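You operate a simulated robot arm through the tools that you are given. There is no shell and no other tool. Be economical: measure what you need, move in short steps, check, and stop when the job is done.

Carry out the task below with a simulated robot arm. There is one attempt and no reset: what you move stays moved.

JOB
Roll the trolley out, brake it and put its yellow tray on the rack's top shelf.
Fine: brake on before the tray is lifted; shut the rack door; the trolley stays out, braked. Where these are worked on the way, their far stop is far enough and under half their travel is too little: rack door.

It is judged by the outcome, as a careful person would: the job done as asked, and still so three seconds after it is handed in. It fails if anything else is knocked over, pushed out of place, dropped, spilled or broken.

ROBOT AND FRAMES
A 7-joint arm with a two-finger parallel gripper on a trunk, on a base that drives. Base frame: it is fixed to the floor where the robot stands at the start and does not move with it; the origin is under the middle of the robot, x ahead of it, y to its left, z up. Readings come in m, rad, newtons and seconds.
Its first joint turns from -2.007 to 2.007 rad. Places, roughly: blue tray (19x15x9 cm) [0.1, -0.7, 0.5]; brake lever [0.7, 0, 0.7]; feed table [0.8, -0.4, 0.9]; heat dial [0.1, -0.5, 1.4]; rack door [0, -0.6, 0.9]; rack switch [-0.1, -0.6, 1.4]; top shelf of the warming rack [0.1, -0.7, 1]; tray trolley [0.9, -0.1, 0.4]; white tray (19x15x9 cm) [0.1, -0.7, 0.8]; yellow tray (19x15x9 cm) [0.9, -0.1, 0.6]. Payload 3.91 kg.
Tool frame: the origin (TCP) lies between the finger pads and is the grasp point; the fingertips stand 0.03 m ahead of it; z points along the fingers, y is the line along which they close. The gripper opens to 0.11 m. The fingers are 0.02 m wide and 0.01 m thick; the gripper's body (0.048 by 0.112 m) begins 0.055 m behind the TCP.
Orientation is told as [roll, pitch, yaw] about the base's x, y, z axes, in that order, counted from this pose: with the fingers straight down and closing along the base's y, the tool's x points along the base's -x, its y along +y and its z along -z.

CONTROLS
- The arm moves only by the tool jog_arm. Its argument "commands" is a list of rows, each a list of 2 entries, a list of its own where there are three numbers: the shift along the base's x, y, z in m, then the turn, a rotation vector about the base's x, y, z in rad. In form: [[[tx, ty, tz], [wx, wy, wz]], ...]. A call has 1 to 12 rows; each row shifts and turns the commanded pose from where the row before left it. "grip" is the gripper command, from -1 (fully open) to 1 (shut), values between in proportion, set as the call begins (left out, the last holds). A row lasts 0.2 s, in which the tool goes at most 0.05 m and 0.15 rad; a call with a longer step from one row to the next is refused whole, and so is a gripper value outside its range. Where a pose cannot be reached the arm comes as near as it can. A force on the tool above 70 N (or 10 N above the force at the start of the call, whichever is more), or a blocked arm, ends the call early, and 0.2 s more pass. The fingers move at their own pace (about 0.153 m/s each) and stop on an object; they squeeze with about 41 N. The grip force told is the motor's: it shows also when the fingers shut on nothing. Time passes only in rows, and 0.2 s behind the last, so rows that do not move let the fingers close. The reply holds the time, the measured pose of the TCP, the force on the tool along the base axes, the opening and the grip force, in the units named above and with some noise, with the torque about the TCP (base axes, N m) and any sound that the robot's microphone picked up, and new pictures: "show" is both (left out), scene, wrist or none.
- Cameras (640 x 400 px; columns grow to the right, rows downward): "scene" is now at [0.1736, 0.1325, 1.3756]; the picture's right is [-0.91, -0.41, 0.00], its down [-0.29, 0.65, -0.70] and it looks along [0.28, -0.64, -0.71] (base axes); focal length 214 px, centre (320, 200). "wrist" rides on the gripper at [0.072, 0.017, -0.103] in the tool frame; the picture's right is [-0.23, 0.97, 0.00], its down [-0.76, -0.18, -0.62] and it looks along [-0.61, -0.14, 0.78] (tool axes); focal length 222 px, centre (320, 200). There is no depth. A picture from a camera that has moved, and an enlarged one, comes with that camera's place and axes in the base frame and with its lens.
- slide_trunk(by): slides the trunk up (or, below 0, down) by that many m; the arm and the scene camera ride with it, the base frame stays. It gives what a move gives, with no picture.
- roll_base(legs): drives the robot by 1 to 6 legs, each [ahead, left, turn to the left] in m, m and rad, along the robot's own axes; the way and the turn of a leg run together, so that a leg with both is an arc; at most 1.5 m and 3.142 rad a leg. The arm and the cameras ride along, it lands a little off, and it stops where it bumps. It gives what a move gives, and a new picture of the scene camera.
- turn_head(pan, tilt): turns the head with the scene camera to pan (to the left, within 1.396 rad either way) and tilt (down, from -0.506 to 1.204), counted from straight ahead of the robot. It gives what a move gives, and a new picture of the scene camera.
- zoom(camera, box): a new picture of the part [left, top, right, bottom] of that camera's present view, enlarged. No time passes.
- sign_off(): hands the job in; it is judged then, once.

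Go step by step. Nothing tells you exact positions but the pictures and the camera data: compare them with the known pose of the tool, close in by small moves and look again before you grip or let go. The budget is 120 turns and 260 pictures, counting those below and the enlarged ones. Unless the task says otherwise, let go and move clear before handing in, and close with one line.

The tools are called after ">>>" as a command line: name --argument value ..., lists and objects as JSON in quotes. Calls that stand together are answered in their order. jog_arm: Moves the arm, as the interface text tells. Its arguments: {"type":"object","properties":{"commands":{"type":"array","items":{"type":"array"}},"grip":{"type":"number"},"show":{"type":"string","enum":["both","scene","wrist","none"]}},"required":["commands"]} The other tools are called the same way: slide_trunk (by) slides the trunk up or down; roll_base (legs) drives the base; turn_head (pan, tilt) turns the head that bears the scene camera; zoom (camera, box) takes an enlarged picture of a part of a camera's view; sign_off () hands the job in.

At the start:

```text
clock: 0.0
tool_pos: [0.372, -0.4133, 1.2177]
tool_rot: [0.001, 0.0, -0.001]
ft_force: [-0.5, -0.5, -0.4]
moment: [0.01, 0.0, -0.01]
gripper_width: 0.1099
grasp_force: 0.2
trunk travel left (down, up): [-0.725, 0.265]
robot x, y, heading: [0.002, 0.0008, 0.001]
head pan, tilt: [-1.152, 0.796]
```

scene: 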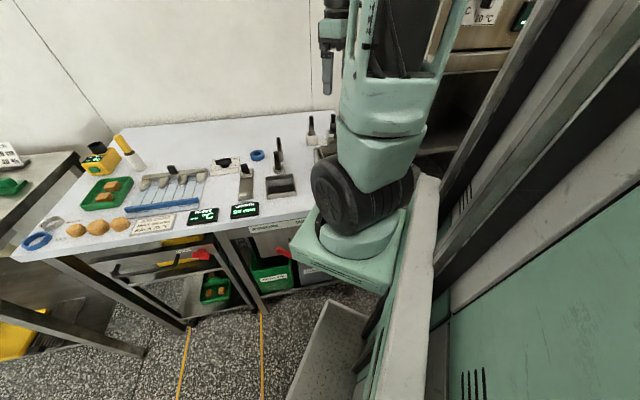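
wrist: 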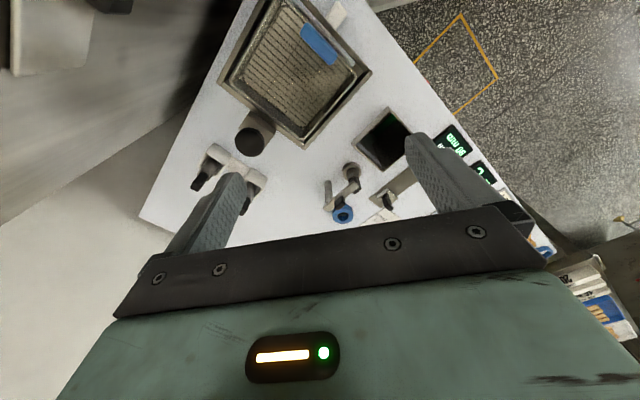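

I see the feed table ahead-right with something under it, and the rack to the far right. I will look around with the head first.

>>> turn_head --pan -0.2 --tilt 0.8

>>> turn_head --pan -1.39 --tilt 0.3

```text
clock: 1.2
tool_pos: [0.3711, -0.4129, 1.2186]
tool_rot: [0.001, 0.0, -0.001]
ft_force: [0.9, -0.1, 0.2]
moment: [-0.03, 0.01, 0.0]
gripper_width: 0.11
grasp_force: 0.0
trunk travel left (down, up): [-0.725, 0.265]
robot x, y, heading: [-0.002, 0.0016, 0.003]
head pan, tilt: [-0.201, 0.799]
camera scene: at [0.2197, 0.1902, 1.3754], right [-0.2, -0.98, 0.0], down [-0.7, 0.14, -0.7], along [0.68, -0.14, -0.72], focal length 214 px, centre (320, 200)
```

scene: 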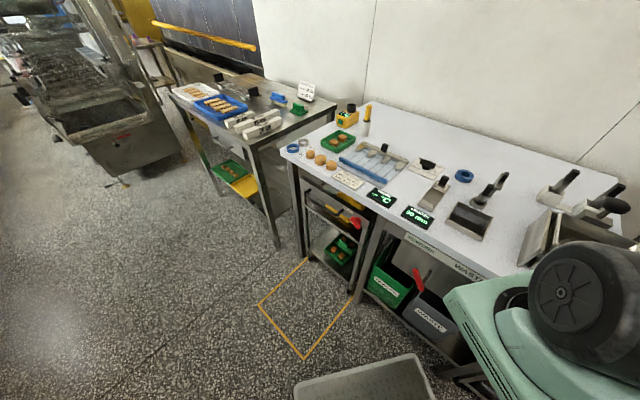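

```text
clock: 2.6
tool_pos: [0.3722, -0.4122, 1.2176]
tool_rot: [-0.001, 0.001, -0.002]
ft_force: [-0.2, 0.0, -0.7]
moment: [0.02, -0.01, 0.01]
gripper_width: 0.1099
grasp_force: 0.1
trunk travel left (down, up): [-0.725, 0.265]
robot x, y, heading: [-0.0011, -0.0009, -0.003]
head pan, tilt: [-1.389, 0.3]
camera scene: at [0.1576, 0.1145, 1.4197], right [-0.98, -0.18, 0.0], down [-0.05, 0.29, -0.96], along [0.17, -0.94, -0.3], focal length 214 px, centre (320, 200)
```

scene: 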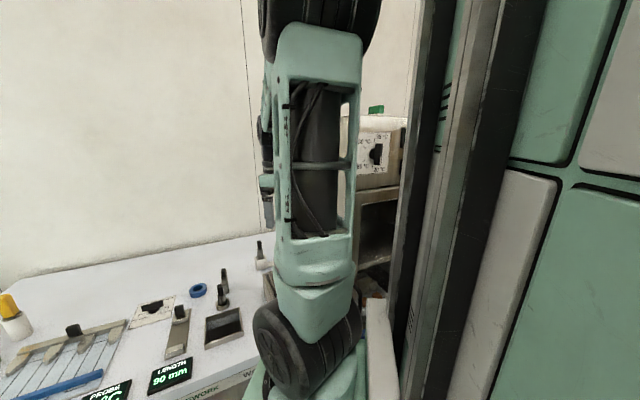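

Next I look closely at the trolley and at the rack.

>>> zoom --camera "scene" --box '[320, 80, 440, 300]'

>>> turn_head --pan -0.3 --tilt 0.9

>>> zoom --camera "scene" --box '[220, 120, 420, 270]'

```text
1.82 times, centred on (380, 190) of scene
camera zoom: at [0.1576, 0.1145, 1.4197], right [-0.98, -0.18, 0.0], down [-0.05, 0.29, -0.96], along [0.17, -0.94, -0.3], focal length 390 px, centre (211, 218)
```

zoom: 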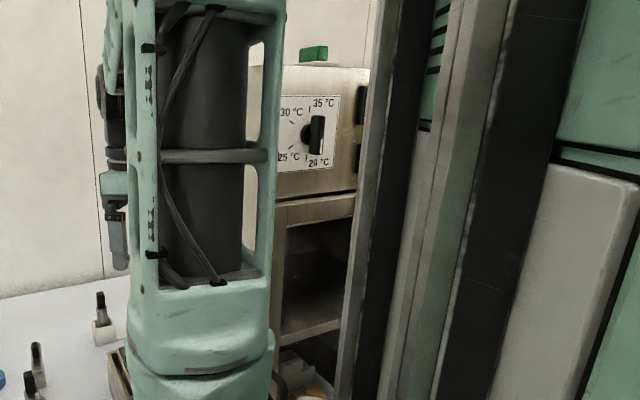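

```text
clock: 4.0
tool_pos: [0.3718, -0.4128, 1.2183]
tool_rot: [-0.001, 0.0, -0.001]
ft_force: [0.3, -0.3, 0.5]
moment: [-0.01, 0.01, -0.04]
gripper_width: 0.11
grasp_force: 0.1
trunk travel left (down, up): [-0.725, 0.265]
robot x, y, heading: [0.0004, -0.0048, -0.002]
head pan, tilt: [-0.3, 0.901]
camera scene: at [0.2128, 0.1839, 1.3675], right [-0.3, -0.96, 0.0], down [-0.75, 0.23, -0.62], along [0.59, -0.18, -0.78], focal length 214 px, centre (320, 200)
```

scene: 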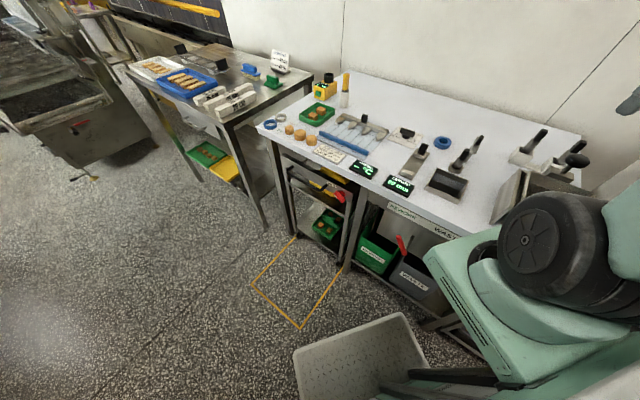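

```text
2.67 times, centred on (320, 195) of scene
camera zoom: at [0.2128, 0.1839, 1.3675], right [-0.3, -0.96, 0.0], down [-0.75, 0.23, -0.62], along [0.59, -0.18, -0.78], focal length 572 px, centre (320, 213)
```

zoom: 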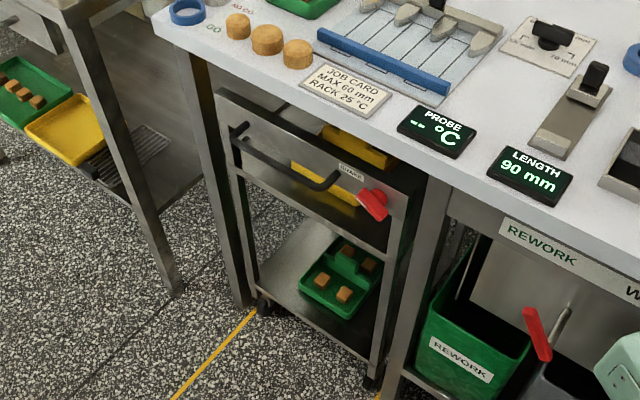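

The trolley sits under the feed table, which stands at an angle, with a handle bar and a red brake lever in front. Its marked bay lies in front. Before I move for a view of the rack, I check the free space to the left and behind.

>>> turn_head --pan 0.9 --tilt 0.7

>>> turn_head --pan -0.5 --tilt 1.2

```text
clock: 5.3
tool_pos: [0.372, -0.4125, 1.2185]
tool_rot: [0.0, 0.0, -0.001]
ft_force: [0.7, 0.3, 0.0]
moment: [0.02, -0.01, 0.01]
gripper_width: 0.1103
grasp_force: 0.1
trunk travel left (down, up): [-0.725, 0.265]
robot x, y, heading: [-0.0036, -0.0011, -0.004]
head pan, tilt: [0.901, 0.7]
camera scene: at [0.1935, 0.2729, 1.3836], right [0.78, -0.62, 0.0], down [-0.4, -0.5, -0.76], along [0.48, 0.6, -0.64], focal length 214 px, centre (320, 200)
```

scene: 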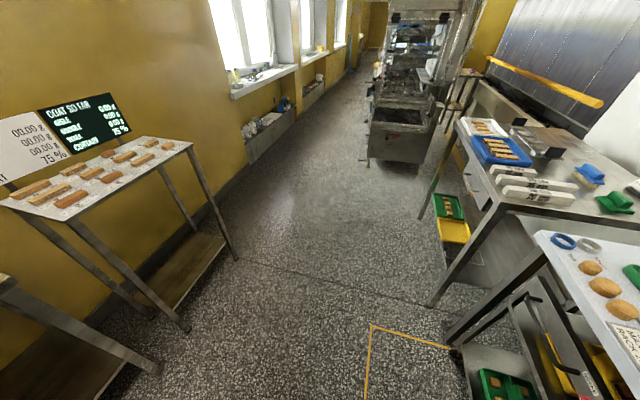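

```text
clock: 6.9
tool_pos: [0.372, -0.4137, 1.2186]
tool_rot: [0.0, 0.0, 0.002]
ft_force: [0.9, -0.1, 0.3]
moment: [0.0, 0.01, -0.01]
gripper_width: 0.11
grasp_force: 0.1
trunk travel left (down, up): [-0.725, 0.265]
robot x, y, heading: [0.0022, -0.0004, -0.001]
head pan, tilt: [-0.499, 1.201]
camera scene: at [0.1898, 0.1796, 1.3476], right [-0.48, -0.88, 0.0], down [-0.82, 0.45, -0.36], along [0.32, -0.17, -0.93], focal length 214 px, centre (320, 200)
```

scene: 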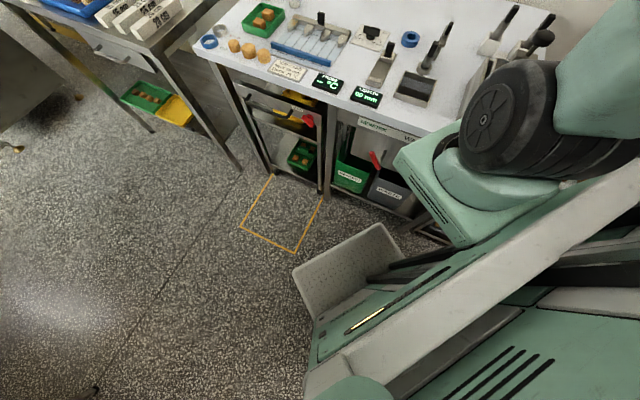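

The floor to the left is free out to about y = 0.9. I drive left and turn right to face the rack for a clear look.

>>> roll_base --legs '[[0, 0.35, 0], [0, 0, -1.4]]'

>>> turn_head --pan 0.0 --tilt 0.4

```text
clock: 12.6
tool_pos: [-0.3409, -0.0868, 1.219]
tool_rot: [0.0, 0.001, -1.394]
ft_force: [0.5, -0.8, -0.8]
moment: [-0.01, -0.02, -0.01]
gripper_width: 0.1101
grasp_force: 0.0
trunk travel left (down, up): [-0.725, 0.265]
robot x, y, heading: [-0.0008, 0.3504, -1.4]
head pan, tilt: [-0.499, 1.201]
camera scene: at [0.2075, 0.196, 1.3476], right [-0.95, 0.32, 0.0], down [0.3, 0.88, -0.36], along [-0.11, -0.34, -0.93], focal length 214 px, centre (320, 200)
```

scene: 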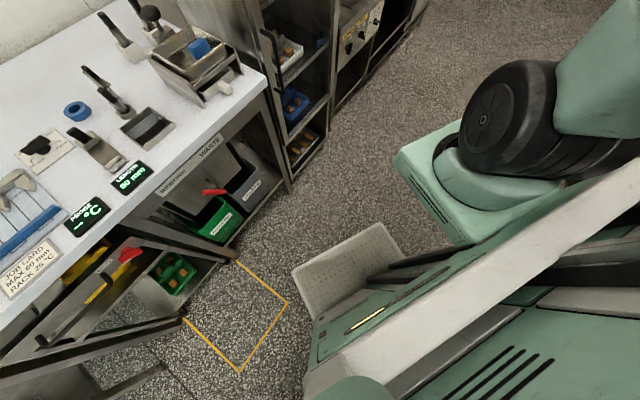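

```text
clock: 13.7
tool_pos: [-0.3408, -0.0862, 1.2172]
tool_rot: [0.0, 0.001, -1.395]
ft_force: [0.1, -0.4, -0.6]
moment: [0.03, -0.01, -0.01]
gripper_width: 0.1103
grasp_force: 0.1
trunk travel left (down, up): [-0.725, 0.265]
robot x, y, heading: [-0.0003, 0.3491, -1.397]
head pan, tilt: [0.0, 0.4]
camera scene: at [0.2414, 0.1578, 1.4104], right [-0.98, -0.18, 0.0], down [-0.07, 0.38, -0.92], along [0.16, -0.91, -0.39], focal length 214 px, centre (320, 200)
```

scene: 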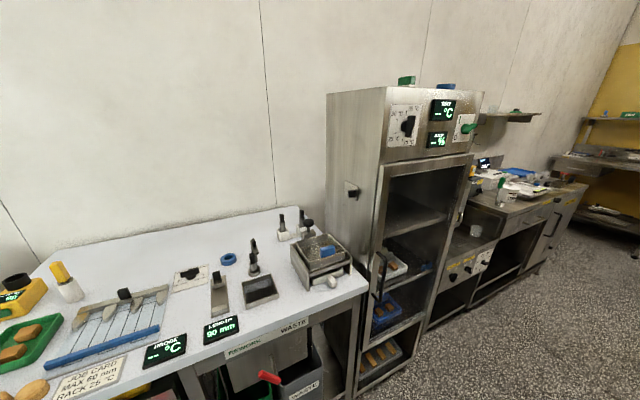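

>>> zoom --camera "scene" --box '[300, 60, 500, 400]'

>>> zoom --camera "scene" --box '[320, 140, 480, 260]'

```text
1.18 times, centred on (400, 230) of scene
camera zoom: at [0.2414, 0.1578, 1.4104], right [-0.98, -0.18, 0.0], down [-0.07, 0.38, -0.92], along [0.16, -0.91, -0.39], focal length 252 px, centre (226, 165)
```

zoom: 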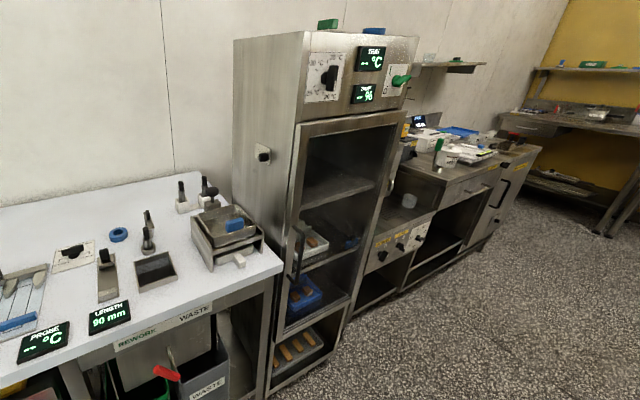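

```text
3.33 times, centred on (400, 200) of scene
camera zoom: at [0.2414, 0.1578, 1.4104], right [-0.98, -0.18, 0.0], down [-0.07, 0.38, -0.92], along [0.16, -0.91, -0.39], focal length 715 px, centre (53, 200)
```

zoom: 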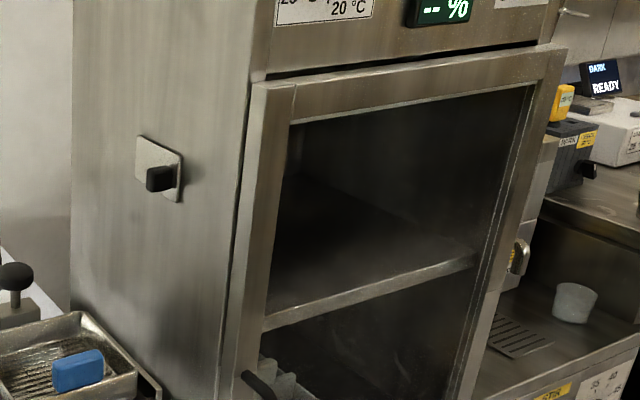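

The rack has a glass door with its handle on the table side, and the wall, rack and table share an axis turned about 38°. I turn back to face the trolley, keeping the arm clear of the table, and lower the trunk.

>>> roll_base --legs '[[0, 0, 1.1]]'

>>> slide_trunk --by -0.35

>>> turn_head --pan -0.2 --tilt 0.6

```text
clock: 16.9
tool_pos: [0.2347, -0.1517, 1.2174]
tool_rot: [0.0, -0.001, -0.296]
ft_force: [0.0, 0.6, 0.2]
moment: [0.01, 0.03, -0.03]
gripper_width: 0.1101
grasp_force: 0.1
trunk travel left (down, up): [-0.725, 0.265]
robot x, y, heading: [-0.0024, 0.3475, -0.298]
head pan, tilt: [0.0, 0.4]
camera scene: at [0.2827, 0.4804, 1.4104], right [-0.29, -0.96, 0.0], down [-0.37, 0.11, -0.92], along [0.88, -0.27, -0.39], focal length 214 px, centre (320, 200)
```

scene: 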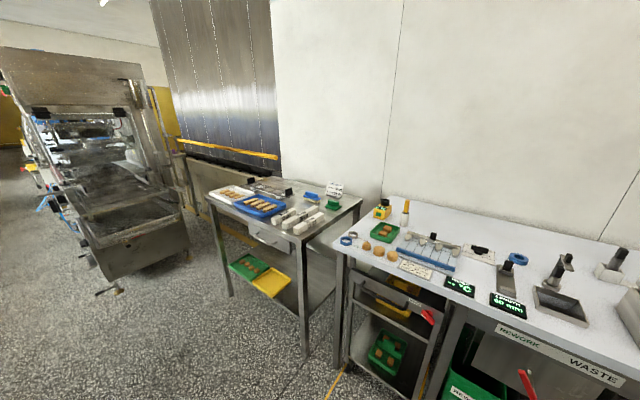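

```text
clock: 20.3
tool_pos: [0.2354, -0.1512, 0.8667]
tool_rot: [0.001, 0.0, -0.296]
ft_force: [0.1, 0.8, -0.1]
moment: [0.02, -0.02, 0.02]
gripper_width: 0.11
grasp_force: 0.0
trunk travel left (down, up): [-0.375, 0.615]
robot x, y, heading: [-0.0022, 0.3498, -0.297]
head pan, tilt: [0.0, 0.4]
```

```text
clock: 21.0
tool_pos: [0.2348, -0.1532, 0.8679]
tool_rot: [-0.001, 0.001, -0.298]
ft_force: [0.1, 0.4, 0.0]
moment: [0.02, 0.0, 0.01]
gripper_width: 0.1102
grasp_force: 0.1
trunk travel left (down, up): [-0.375, 0.615]
robot x, y, heading: [0.0007, 0.3527, -0.294]
head pan, tilt: [-0.201, 0.6]
camera scene: at [0.2718, 0.4654, 1.0423], right [-0.48, -0.88, 0.0], down [-0.5, 0.27, -0.83], along [0.73, -0.39, -0.56], focal length 214 px, centre (320, 200)
```

scene: 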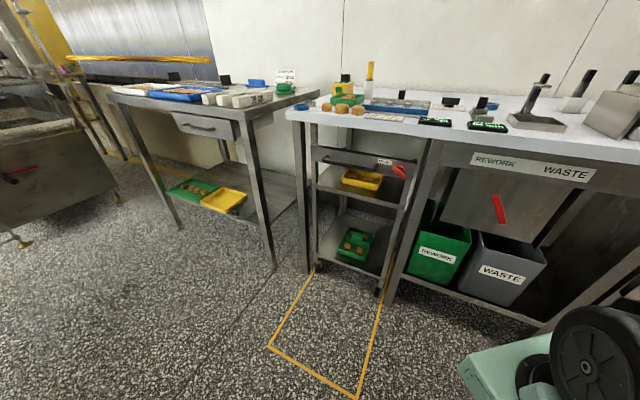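

>>> zoom --camera "scene" --box '[290, 120, 450, 300]'

>>> zoom --camera "scene" --box '[305, 140, 415, 210]'

```text
2.22 times, centred on (370, 210) of scene
camera zoom: at [0.2718, 0.4654, 1.0423], right [-0.48, -0.88, 0.0], down [-0.5, 0.27, -0.83], along [0.73, -0.39, -0.56], focal length 477 px, centre (209, 178)
```

zoom: 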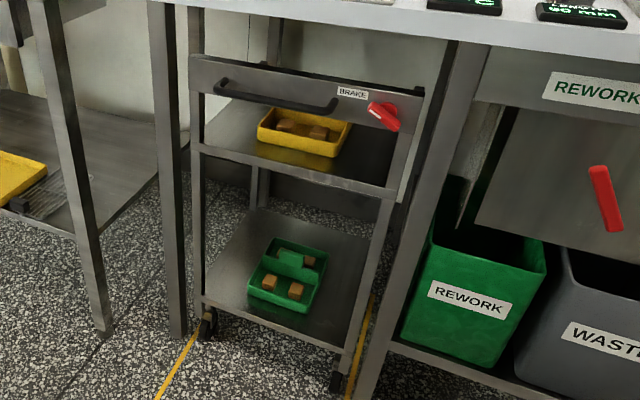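

```text
5.71 times, centred on (360, 175) of scene
camera zoom: at [0.2718, 0.4654, 1.0423], right [-0.48, -0.88, 0.0], down [-0.5, 0.27, -0.83], along [0.73, -0.39, -0.56], focal length 1226 px, centre (91, 343)
```

zoom: 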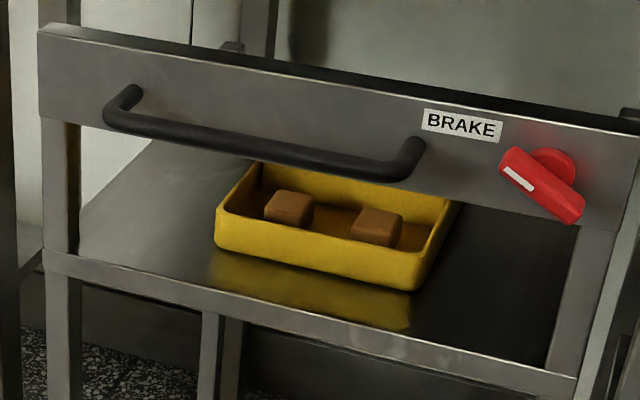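

The brake lever is near (0.686, -0.038, 0.737). The handle runs from (0.763, -0.008) to (0.904, 0.110) at z about 0.72, so the wall axis is about e1 = (0.77, 0.64) and outward is n = (-0.64, 0.77). I bring the arm into a tilted pre-grasp pose over the free floor.

>>> jog_arm --commands '[[[0.0313, 0.0366, -0.005], [0, 0, 0.141]], [[0.0313, 0.0366, -0.005], [0, 0, 0.141]], [[0.0313, 0.0366, -0.005], [0, 0, 0.141]], [[0.0313, 0.0366, -0.005], [0, 0, 0.141]], [[0.0313, 0.0366, -0.005], [0, 0, 0.141]], [[0.0313, 0.0366, -0.005], [0, 0, 0.141]], [[0.0313, 0.0366, -0.005], [0, 0, 0.141]]]' --show "none"

>>> jog_arm --commands '[[[0.0313, 0.0366, -0.005], [-0.11, -0.091, 0]], [[0.0313, 0.0366, -0.005], [-0.11, -0.091, 0]], [[0.0313, 0.0366, -0.005], [-0.11, -0.091, 0]], [[0.0313, 0.0366, -0.005], [-0.11, -0.091, 0]], [[0.0313, 0.0366, -0.005], [-0.11, -0.091, 0]], [[0.0313, 0.0366, -0.005], [-0.11, -0.091, 0]], [[0.0313, 0.0366, -0.005], [-0.11, -0.091, 0]]]' --show "both"

```text
clock: 22.6
tool_pos: [0.4532, 0.1035, 0.8296]
tool_rot: [0.0, 0.0, 0.693]
ft_force: [-1.2, 0.3, -0.2]
moment: [0.02, -0.04, 0.02]
gripper_width: 0.1101
grasp_force: 0.0
trunk travel left (down, up): [-0.375, 0.615]
robot x, y, heading: [0.0027, 0.3545, -0.293]
head pan, tilt: [-0.201, 0.6]
```

```text
clock: 24.2
tool_pos: [0.6688, 0.3581, 0.797]
tool_rot: [-1.003, -0.002, 0.687]
ft_force: [-0.3, 0.1, 0.0]
moment: [0.03, 0.02, 0.01]
gripper_width: 0.1098
grasp_force: 0.1
trunk travel left (down, up): [-0.375, 0.615]
robot x, y, heading: [-0.0016, 0.3534, -0.296]
head pan, tilt: [-0.201, 0.6]
camera scene: at [0.2717, 0.4651, 1.0423], right [-0.48, -0.88, 0.0], down [-0.5, 0.27, -0.83], along [0.73, -0.39, -0.56], focal length 214 px, centre (320, 200)
camera wrist: at [0.5501, 0.3866, 0.8391], right [-0.16, 0.55, -0.82], down [0.31, 0.82, 0.49], along [0.94, -0.18, -0.3], focal length 222 px, centre (320, 200)
```

scene: 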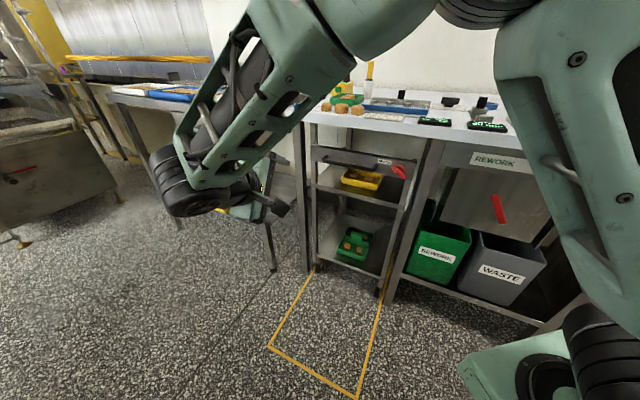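
wrist: 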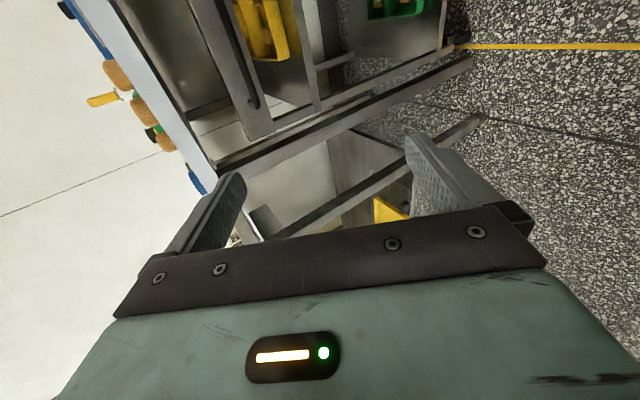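

The arm holds the pre-grasp pose cleanly. I now drive the base so the gripper stands in front of the handle.

>>> roll_base --legs '[[0.146, -0.185, 0]]'

>>> jog_arm --commands '[[[0, 0, -0.02], [0, 0, 0]]]' --show "wrist"

```text
clock: 26.0
tool_pos: [0.7504, 0.134, 0.7977]
tool_rot: [-0.996, 0.001, 0.684]
ft_force: [-0.2, 0.9, 0.4]
moment: [0.03, 0.03, 0.03]
gripper_width: 0.1101
grasp_force: 0.1
trunk travel left (down, up): [-0.375, 0.615]
robot x, y, heading: [0.0828, 0.1274, -0.3]
head pan, tilt: [-0.201, 0.6]
camera scene: at [0.3553, 0.2408, 1.0422], right [-0.48, -0.88, 0.0], down [-0.5, 0.27, -0.83], along [0.72, -0.4, -0.56], focal length 214 px, centre (320, 200)
```

scene: 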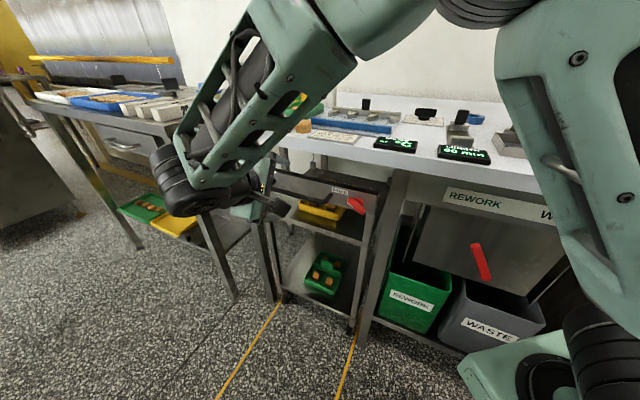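

```text
clock: 26.4
tool_pos: [0.7517, 0.1338, 0.776]
tool_rot: [-0.997, 0.0, 0.687]
ft_force: [0.0, 0.2, -0.3]
moment: [-0.02, 0.0, 0.0]
gripper_width: 0.1098
grasp_force: 0.0
trunk travel left (down, up): [-0.375, 0.615]
robot x, y, heading: [0.0857, 0.1274, -0.296]
head pan, tilt: [-0.201, 0.6]
camera wrist: at [0.6343, 0.1608, 0.8185], right [-0.16, 0.55, -0.82], down [0.32, 0.81, 0.49], along [0.93, -0.18, -0.3], focal length 222 px, centre (320, 200)
```

wrist: 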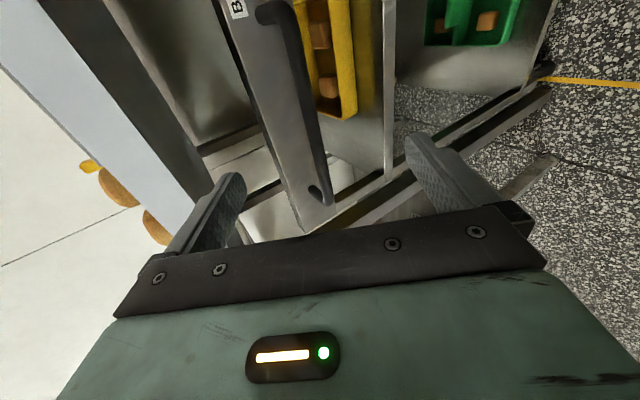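

The handle is where I computed it. I make the tool more horizontal and narrow the opening so the finger tips clear the panel behind the bar.

>>> jog_arm --commands '[[[0.008, -0.005, -0.015], [-0.102, -0.085, 0]], [[0.008, -0.005, -0.015], [-0.102, -0.085, 0]], [[0.009, -0.005, -0.014], [-0.102, -0.085, 0]], [[0, 0, 0], [0, 0, 0]]]' --grip -0.2 --show "both"

```text
clock: 27.4
tool_pos: [0.7744, 0.1177, 0.732]
tool_rot: [-1.399, -0.004, 0.685]
ft_force: [0.5, -0.5, 1.0]
moment: [-0.02, 0.0, 0.01]
gripper_width: 0.066
grasp_force: 0.0
trunk travel left (down, up): [-0.375, 0.615]
robot x, y, heading: [0.0834, 0.1305, -0.3]
head pan, tilt: [-0.201, 0.6]
camera scene: at [0.3553, 0.2408, 1.0422], right [-0.48, -0.88, 0.0], down [-0.5, 0.27, -0.83], along [0.72, -0.4, -0.56], focal length 214 px, centre (320, 200)
camera wrist: at [0.652, 0.1521, 0.7334], right [0.07, 0.28, -0.96], down [0.22, 0.93, 0.29], along [0.97, -0.23, 0.01], focal length 222 px, centre (320, 200)
```

scene: 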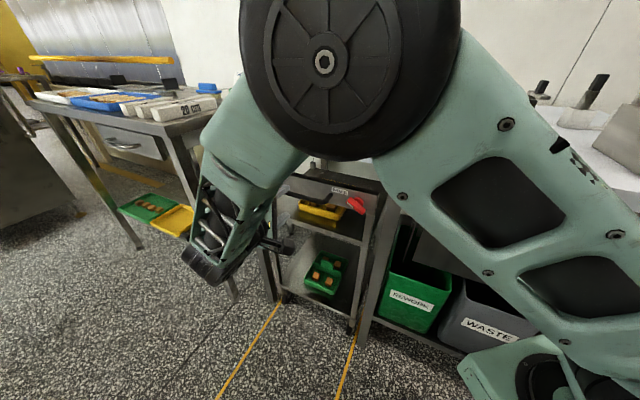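
wrist: 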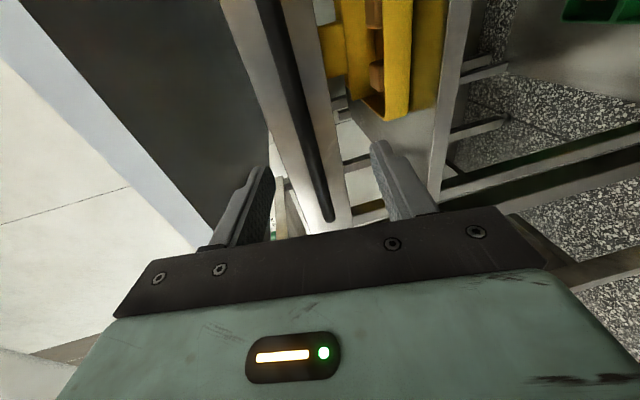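

The bar lies between the fingers. I advance onto it and check.

>>> jog_arm --commands '[[[0.0165, -0.0195, -0.0045], [0, 0, 0]], [[0.0165, -0.0195, -0.0045], [0, 0, 0]], [[0.0165, -0.0195, -0.0045], [0, 0, 0]], [[0, 0, 0], [0, 0, 0]]]' --show "wrist"

```text
clock: 28.2
tool_pos: [0.8163, 0.072, 0.7176]
tool_rot: [-1.396, -0.007, 0.689]
ft_force: [-25.9, 8.8, 11.1]
moment: [-0.69, -1.14, -0.74]
gripper_width: 0.0687
grasp_force: 3.2
trunk travel left (down, up): [-0.375, 0.615]
robot x, y, heading: [0.0818, 0.1263, -0.296]
head pan, tilt: [-0.201, 0.6]
stopped in row 4: the force on the tool passed its limit (the readings are from after the stop); the commanded pose is now the measured one
camera wrist: at [0.6932, 0.1058, 0.7189], right [0.07, 0.28, -0.96], down [0.22, 0.93, 0.29], along [0.97, -0.23, 0.01], focal length 222 px, centre (320, 200)
```

wrist: 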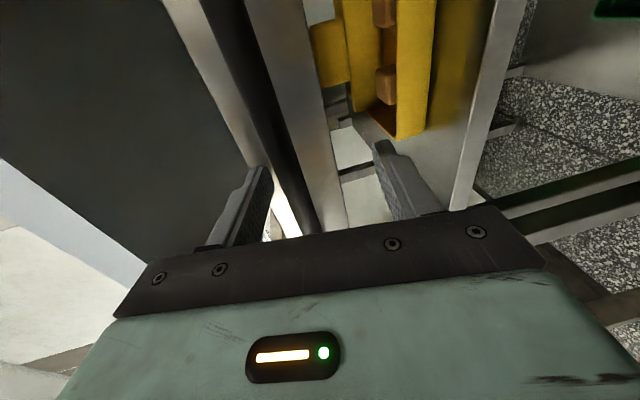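

The upper finger touched something, and the bar sits closer to it than expected. I back off 2 cm, rise 2 cm and look again.

>>> jog_arm --commands '[[[-0.013, 0.015, 0.003], [0, 0, 0]], [[0, 0, 0.02], [0, 0, 0]], [[0, 0, 0], [0, 0, 0]]]' --show "both"

>>> zoom --camera "scene" --box '[240, 150, 400, 250]'

>>> zoom --camera "wrist" --box '[180, 80, 460, 260]'

```text
clock: 29.0
tool_pos: [0.8081, 0.0874, 0.7408]
tool_rot: [-1.395, -0.006, 0.688]
ft_force: [0.0, 0.7, -0.3]
moment: [-0.01, 0.01, 0.0]
gripper_width: 0.0661
grasp_force: 0.1
trunk travel left (down, up): [-0.375, 0.615]
robot x, y, heading: [0.0811, 0.1307, -0.298]
head pan, tilt: [-0.201, 0.6]
camera scene: at [0.3548, 0.2412, 1.0422], right [-0.48, -0.88, 0.0], down [-0.5, 0.27, -0.83], along [0.72, -0.4, -0.56], focal length 214 px, centre (320, 200)
camera wrist: at [0.6834, 0.1194, 0.7423], right [0.07, 0.28, -0.96], down [0.22, 0.93, 0.29], along [0.97, -0.23, 0.01], focal length 222 px, centre (320, 200)
```

scene: 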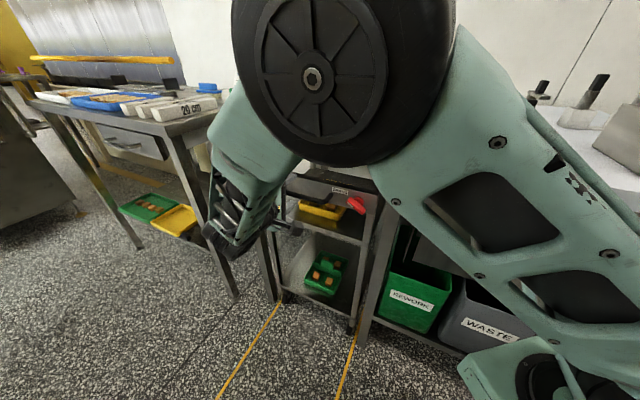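
wrist: 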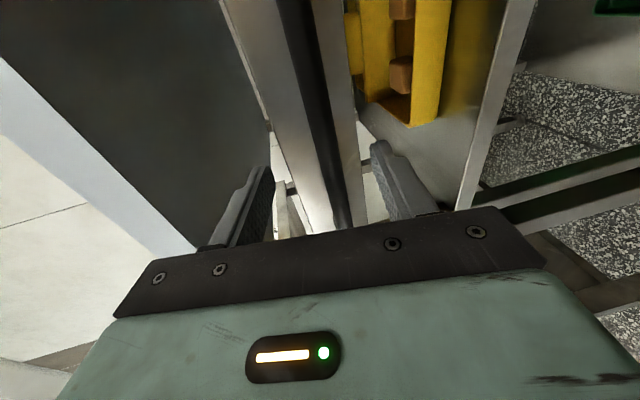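

```text
4.00 times, centred on (320, 200) of scene
camera zoom: at [0.3548, 0.2412, 1.0422], right [-0.48, -0.88, 0.0], down [-0.5, 0.27, -0.83], along [0.72, -0.4, -0.56], focal length 858 px, centre (320, 200)
```

zoom: 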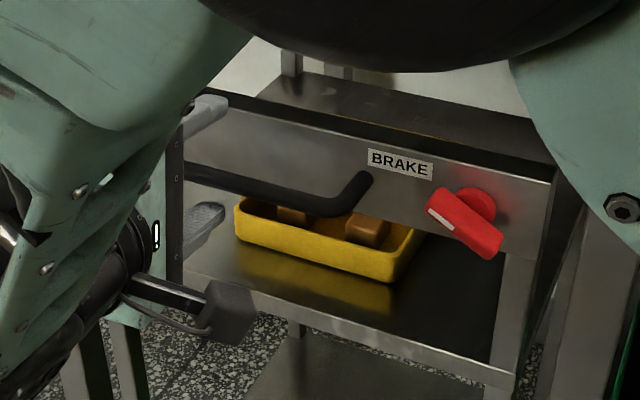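

```text
2.22 times, centred on (320, 170) of wrist
camera zoom: at [0.6834, 0.1194, 0.7423], right [0.07, 0.28, -0.96], down [0.22, 0.93, 0.29], along [0.97, -0.23, 0.01], focal length 494 px, centre (320, 267)
```

zoom: 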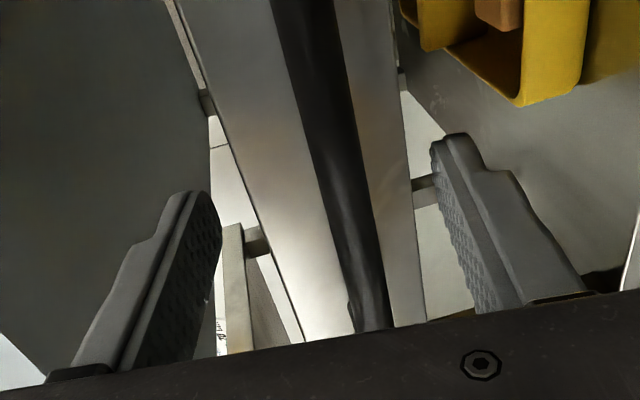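

The bar is now centred between the fingers. I advance 3 cm and close.

>>> jog_arm --commands '[[[0.0095, -0.0115, 0], [0, 0, 0]], [[0.0095, -0.0115, 0], [0, 0, 0]], [[0, 0, 0], [0, 0, 0]]]' --show "wrist"

```text
clock: 29.8
tool_pos: [0.8261, 0.0642, 0.7405]
tool_rot: [-1.395, -0.004, 0.69]
ft_force: [0.3, -0.1, -0.2]
moment: [0.0, 0.01, -0.02]
gripper_width: 0.0657
grasp_force: 0.1
trunk travel left (down, up): [-0.375, 0.615]
robot x, y, heading: [0.0805, 0.1267, -0.302]
head pan, tilt: [-0.201, 0.6]
camera wrist: at [0.7021, 0.0983, 0.7423], right [0.07, 0.28, -0.96], down [0.22, 0.93, 0.29], along [0.97, -0.23, 0.01], focal length 222 px, centre (320, 200)
```

wrist: 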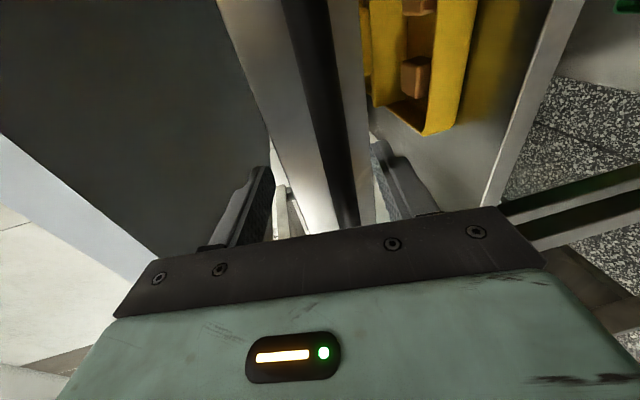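

>>> jog_arm --commands '[[[0, 0, 0], [0, 0, 0]], [[0, 0, 0], [0, 0, 0]], [[0, 0, 0], [0, 0, 0]]]' --grip 1 --show "wrist"

```text
clock: 30.6
tool_pos: [0.825, 0.0645, 0.744]
tool_rot: [-1.4, -0.007, 0.69]
ft_force: [0.4, 4.2, 22.1]
moment: [-2.23, -1.61, -0.42]
gripper_width: 0.044
grasp_force: 45.2
trunk travel left (down, up): [-0.375, 0.615]
robot x, y, heading: [0.0812, 0.1268, -0.302]
head pan, tilt: [-0.201, 0.6]
camera wrist: at [0.7021, 0.0985, 0.7444], right [0.08, 0.28, -0.96], down [0.21, 0.93, 0.29], along [0.97, -0.23, 0.01], focal length 222 px, centre (320, 200)
```

wrist: 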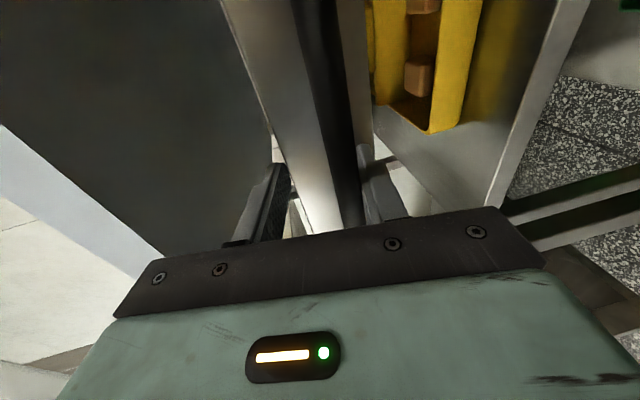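

The fingers stopped 44 mm apart, likely with the upper one on the panel's top edge. I reopen, back off a little, lower slightly and close again.

>>> jog_arm --commands '[[[0, 0, 0], [0, 0, 0]], [[-0.008, 0.0095, -0.006], [0, 0, 0]], [[0, 0, -0.006], [0, 0, 0]], [[0, 0, 0], [0, 0, 0]]]' --grip -0.2 --show "none"

>>> jog_arm --commands '[[[0, 0, 0], [0, 0, 0]], [[0, 0, 0], [0, 0, 0]], [[0, 0, 0], [0, 0, 0]]]' --grip 1 --show "wrist"

>>> zoom --camera "scene" --box '[240, 150, 400, 250]'

```text
clock: 31.6
tool_pos: [0.8167, 0.0728, 0.7288]
tool_rot: [-1.394, -0.005, 0.689]
ft_force: [-0.1, 0.3, 1.1]
moment: [0.02, -0.01, 0.0]
gripper_width: 0.0661
grasp_force: 0.1
trunk travel left (down, up): [-0.375, 0.615]
robot x, y, heading: [0.0848, 0.129, -0.301]
head pan, tilt: [-0.201, 0.6]
```

```text
clock: 32.4
tool_pos: [0.8154, 0.0718, 0.7291]
tool_rot: [-1.395, -0.009, 0.69]
ft_force: [1.9, -1.5, 9.9]
moment: [0.23, -0.25, -0.4]
gripper_width: 0.0128
grasp_force: 44.9
trunk travel left (down, up): [-0.375, 0.615]
robot x, y, heading: [0.0803, 0.1295, -0.305]
head pan, tilt: [-0.201, 0.6]
camera wrist: at [0.6931, 0.1061, 0.7309], right [0.07, 0.28, -0.96], down [0.22, 0.93, 0.29], along [0.97, -0.23, 0.01], focal length 222 px, centre (320, 200)
```

wrist: 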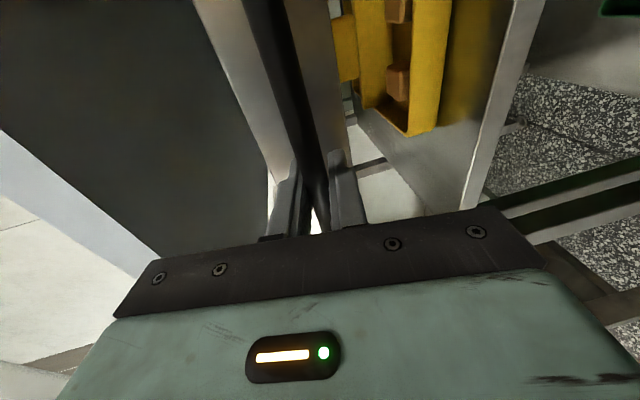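

```text
4.00 times, centred on (320, 200) of scene
camera zoom: at [0.3544, 0.2413, 1.0424], right [-0.48, -0.88, 0.0], down [-0.5, 0.27, -0.83], along [0.72, -0.4, -0.56], focal length 858 px, centre (320, 200)
```

zoom: 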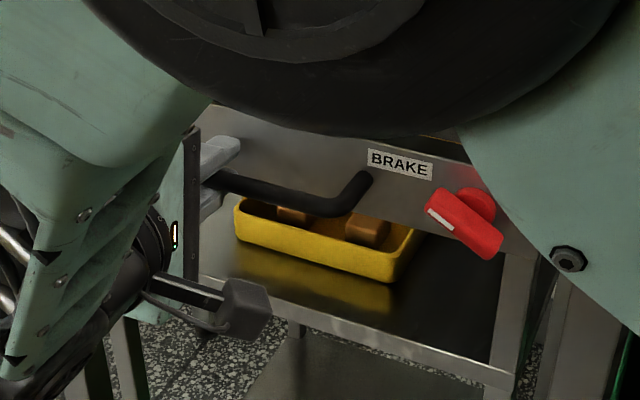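

The bar is held (13 mm). I test-pull outward along n.

>>> jog_arm --commands '[[[-0.0128, 0.0154, 0], [0, 0, 0]], [[-0.0128, 0.0154, 0], [0, 0, 0]], [[-0.0128, 0.0154, 0], [0, 0, 0]], [[-0.0128, 0.0154, 0], [0, 0, 0]]]' --show "scene"

```text
clock: 33.4
tool_pos: [0.7654, 0.1361, 0.7273]
tool_rot: [-1.392, -0.003, 0.691]
ft_force: [-0.1, 0.0, 0.3]
moment: [-0.01, 0.02, 0.03]
gripper_width: 0.0
grasp_force: 38.2
trunk travel left (down, up): [-0.375, 0.615]
robot x, y, heading: [0.0841, 0.1283, -0.301]
head pan, tilt: [-0.201, 0.6]
camera scene: at [0.3544, 0.2416, 1.042], right [-0.48, -0.88, 0.0], down [-0.5, 0.27, -0.83], along [0.72, -0.4, -0.56], focal length 214 px, centre (320, 200)
```

scene: 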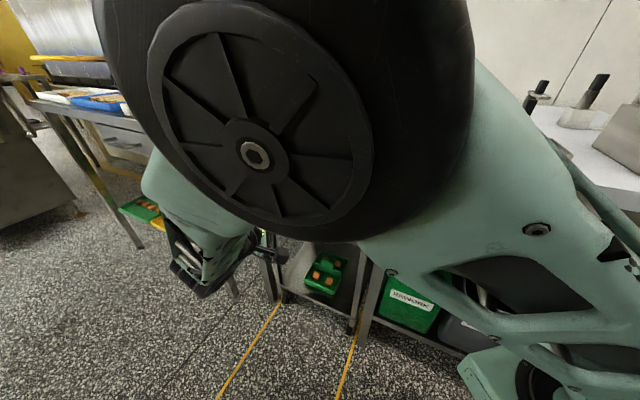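

The grip slipped off and the trolley did not follow. I go back, grip again slightly deeper and pull gently, reading the force.

>>> jog_arm --commands '[[[0, 0, 0], [0, 0, 0]], [[0, 0, 0], [0, 0, 0]], [[0.0132, -0.0159, 0], [0, 0, 0]], [[0.0132, -0.0159, 0], [0, 0, 0]], [[0.0132, -0.0159, 0], [0, 0, 0]], [[0.0132, -0.0159, 0], [0, 0, 0]], [[0, 0, 0], [0, 0, 0]]]' --grip -0.3 --show "wrist"

>>> zoom --camera "wrist" --box '[220, 100, 420, 240]'

>>> jog_arm --commands '[[[0, 0, 0], [0, 0, 0]], [[0, 0, 0], [0, 0, 0]], [[0, 0, 0], [0, 0, 0]]]' --grip 1 --show "wrist"

>>> zoom --camera "wrist" --box '[220, 100, 420, 240]'

>>> jog_arm --commands '[[[-0.0032, 0.0038, 0], [0, 0, 0]], [[-0.0032, 0.0038, 0], [0, 0, 0]]]' --show "none"

```text
clock: 35.0
tool_pos: [0.8174, 0.072, 0.7259]
tool_rot: [-1.396, -0.004, 0.693]
ft_force: [-12.1, 8.8, 2.7]
moment: [-0.26, -0.43, -0.26]
gripper_width: 0.0714
grasp_force: 0.0
trunk travel left (down, up): [-0.375, 0.615]
robot x, y, heading: [0.0844, 0.1306, -0.304]
head pan, tilt: [-0.201, 0.6]
camera wrist: at [0.6943, 0.1062, 0.7285], right [0.07, 0.28, -0.96], down [0.21, 0.93, 0.29], along [0.97, -0.23, 0.01], focal length 222 px, centre (320, 200)
```

wrist: 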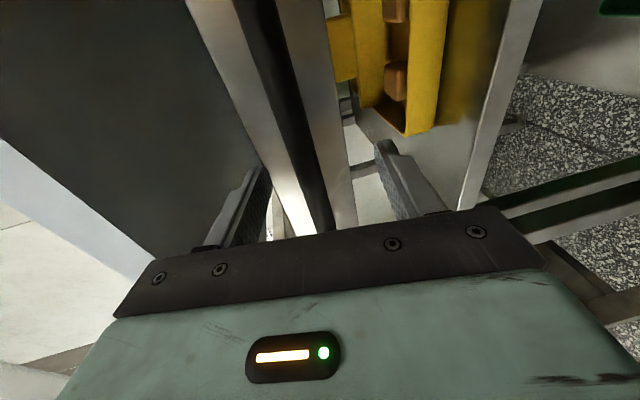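

```text
2.86 times, centred on (320, 170) of wrist
camera zoom: at [0.6943, 0.1062, 0.7285], right [0.07, 0.28, -0.96], down [0.21, 0.93, 0.29], along [0.97, -0.23, 0.01], focal length 635 px, centre (320, 286)
```

zoom: 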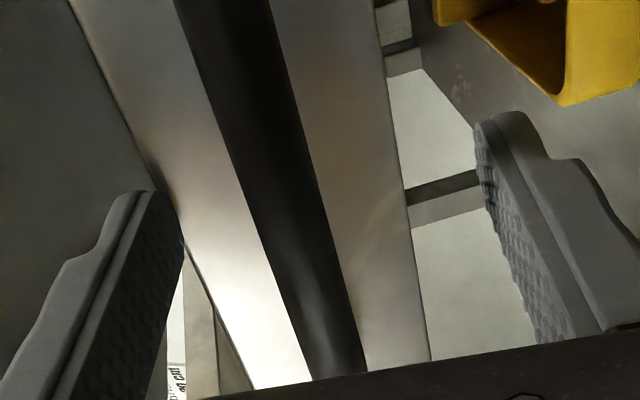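

```text
clock: 35.8
tool_pos: [0.8194, 0.0696, 0.7275]
tool_rot: [-1.399, -0.009, 0.687]
ft_force: [10.6, -7.7, 19.7]
moment: [0.29, -0.1, -0.25]
gripper_width: 0.0128
grasp_force: 45.1
trunk travel left (down, up): [-0.375, 0.615]
robot x, y, heading: [0.0814, 0.1255, -0.302]
head pan, tilt: [-0.201, 0.6]
camera wrist: at [0.6958, 0.1035, 0.7299], right [0.08, 0.28, -0.96], down [0.22, 0.93, 0.29], along [0.97, -0.23, 0.01], focal length 222 px, centre (320, 200)
```

wrist: 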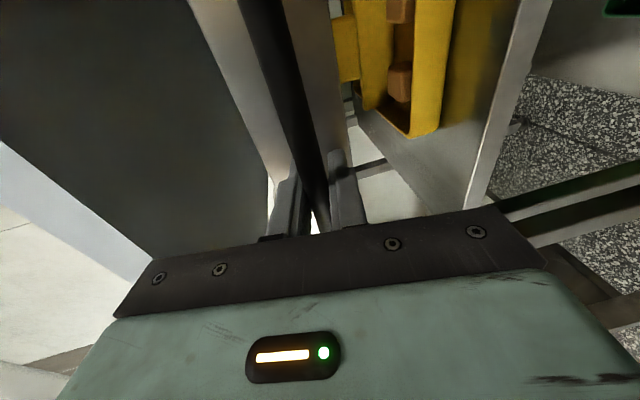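

```text
2.86 times, centred on (320, 170) of wrist
camera zoom: at [0.6958, 0.1035, 0.7299], right [0.08, 0.28, -0.96], down [0.22, 0.93, 0.29], along [0.97, -0.23, 0.01], focal length 635 px, centre (320, 286)
```

zoom: 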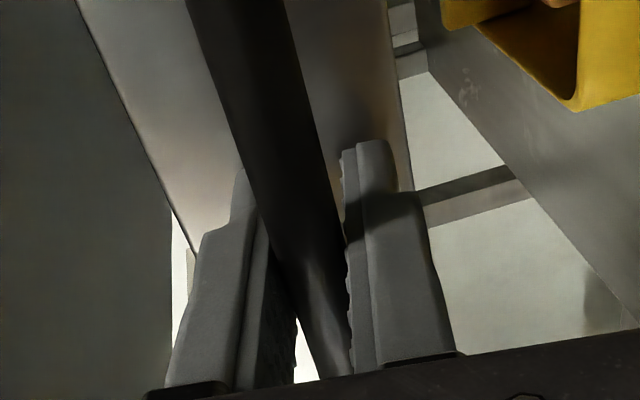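

```text
clock: 36.4
tool_pos: [0.8137, 0.0737, 0.7298]
tool_rot: [-1.401, -0.008, 0.684]
ft_force: [30.2, -27.1, 28.7]
moment: [0.26, -0.13, -0.13]
gripper_width: 0.0126
grasp_force: 45.4
trunk travel left (down, up): [-0.375, 0.615]
robot x, y, heading: [0.0853, 0.129, -0.301]
head pan, tilt: [-0.201, 0.6]
```

The bar is well inside the fingers and pulls back with about 40 N. I pull a bit further and look at whether the trolley moves or the fingers slide.

>>> jog_arm --commands '[[[-0.0032, 0.0038, -0.002], [0, 0, 0]], [[-0.0032, 0.0038, -0.002], [0, 0, 0]], [[-0.0032, 0.0038, -0.002], [0, 0, 0]]]' --show "wrist"

>>> zoom --camera "scene" --box '[240, 230, 400, 350]'

>>> zoom --camera "wrist" --box '[220, 100, 420, 240]'

```text
clock: 37.0
tool_pos: [0.8092, 0.0762, 0.7307]
tool_rot: [-1.415, -0.009, 0.676]
ft_force: [-4.0, -0.9, 9.7]
moment: [-0.16, 0.05, 0.33]
gripper_width: 0.0128
grasp_force: 44.9
trunk travel left (down, up): [-0.375, 0.615]
robot x, y, heading: [0.0811, 0.1286, -0.3]
head pan, tilt: [-0.201, 0.6]
stopped in row 2: the force on the tool passed its limit (the readings are from after the stop); the commanded pose is now the measured one
camera wrist: at [0.6865, 0.1117, 0.7299], right [0.09, 0.27, -0.96], down [0.22, 0.93, 0.28], along [0.97, -0.24, 0.02], focal length 222 px, centre (320, 200)
```

wrist: 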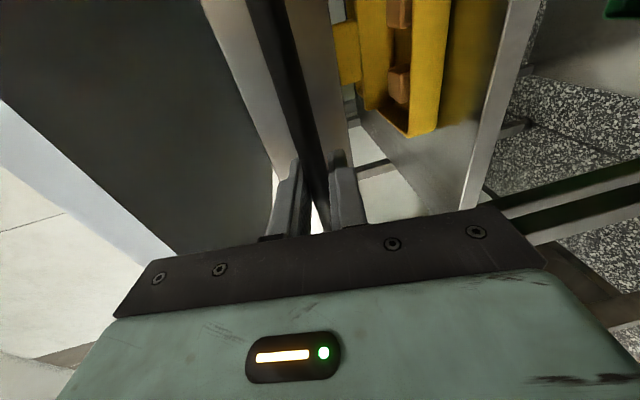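

```text
3.33 times, centred on (320, 290) of scene
camera zoom: at [0.3544, 0.2411, 1.0417], right [-0.48, -0.88, 0.0], down [-0.5, 0.27, -0.83], along [0.72, -0.4, -0.56], focal length 715 px, centre (320, -100)
```

zoom: 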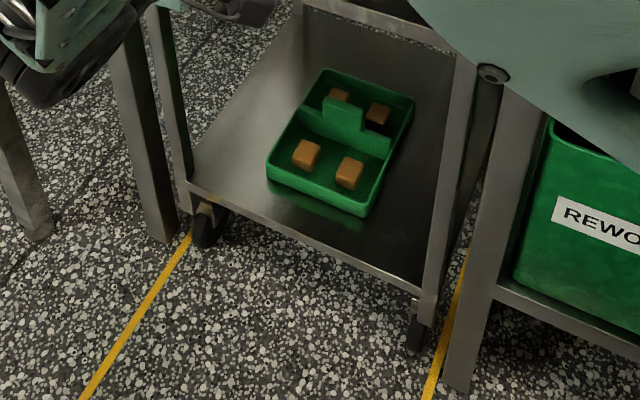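

```text
2.86 times, centred on (320, 170) of wrist
camera zoom: at [0.6865, 0.1117, 0.7299], right [0.09, 0.27, -0.96], down [0.22, 0.93, 0.28], along [0.97, -0.24, 0.02], focal length 635 px, centre (320, 286)
```

zoom: 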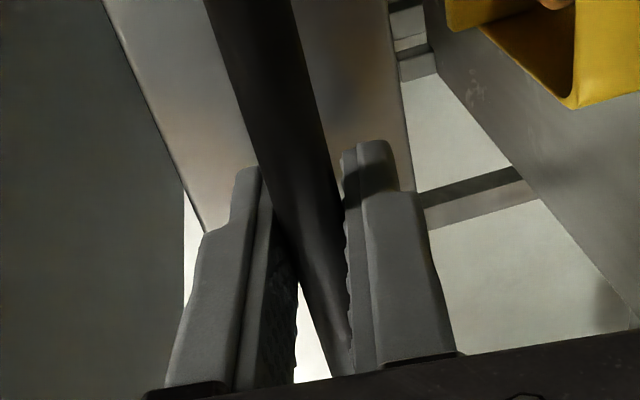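

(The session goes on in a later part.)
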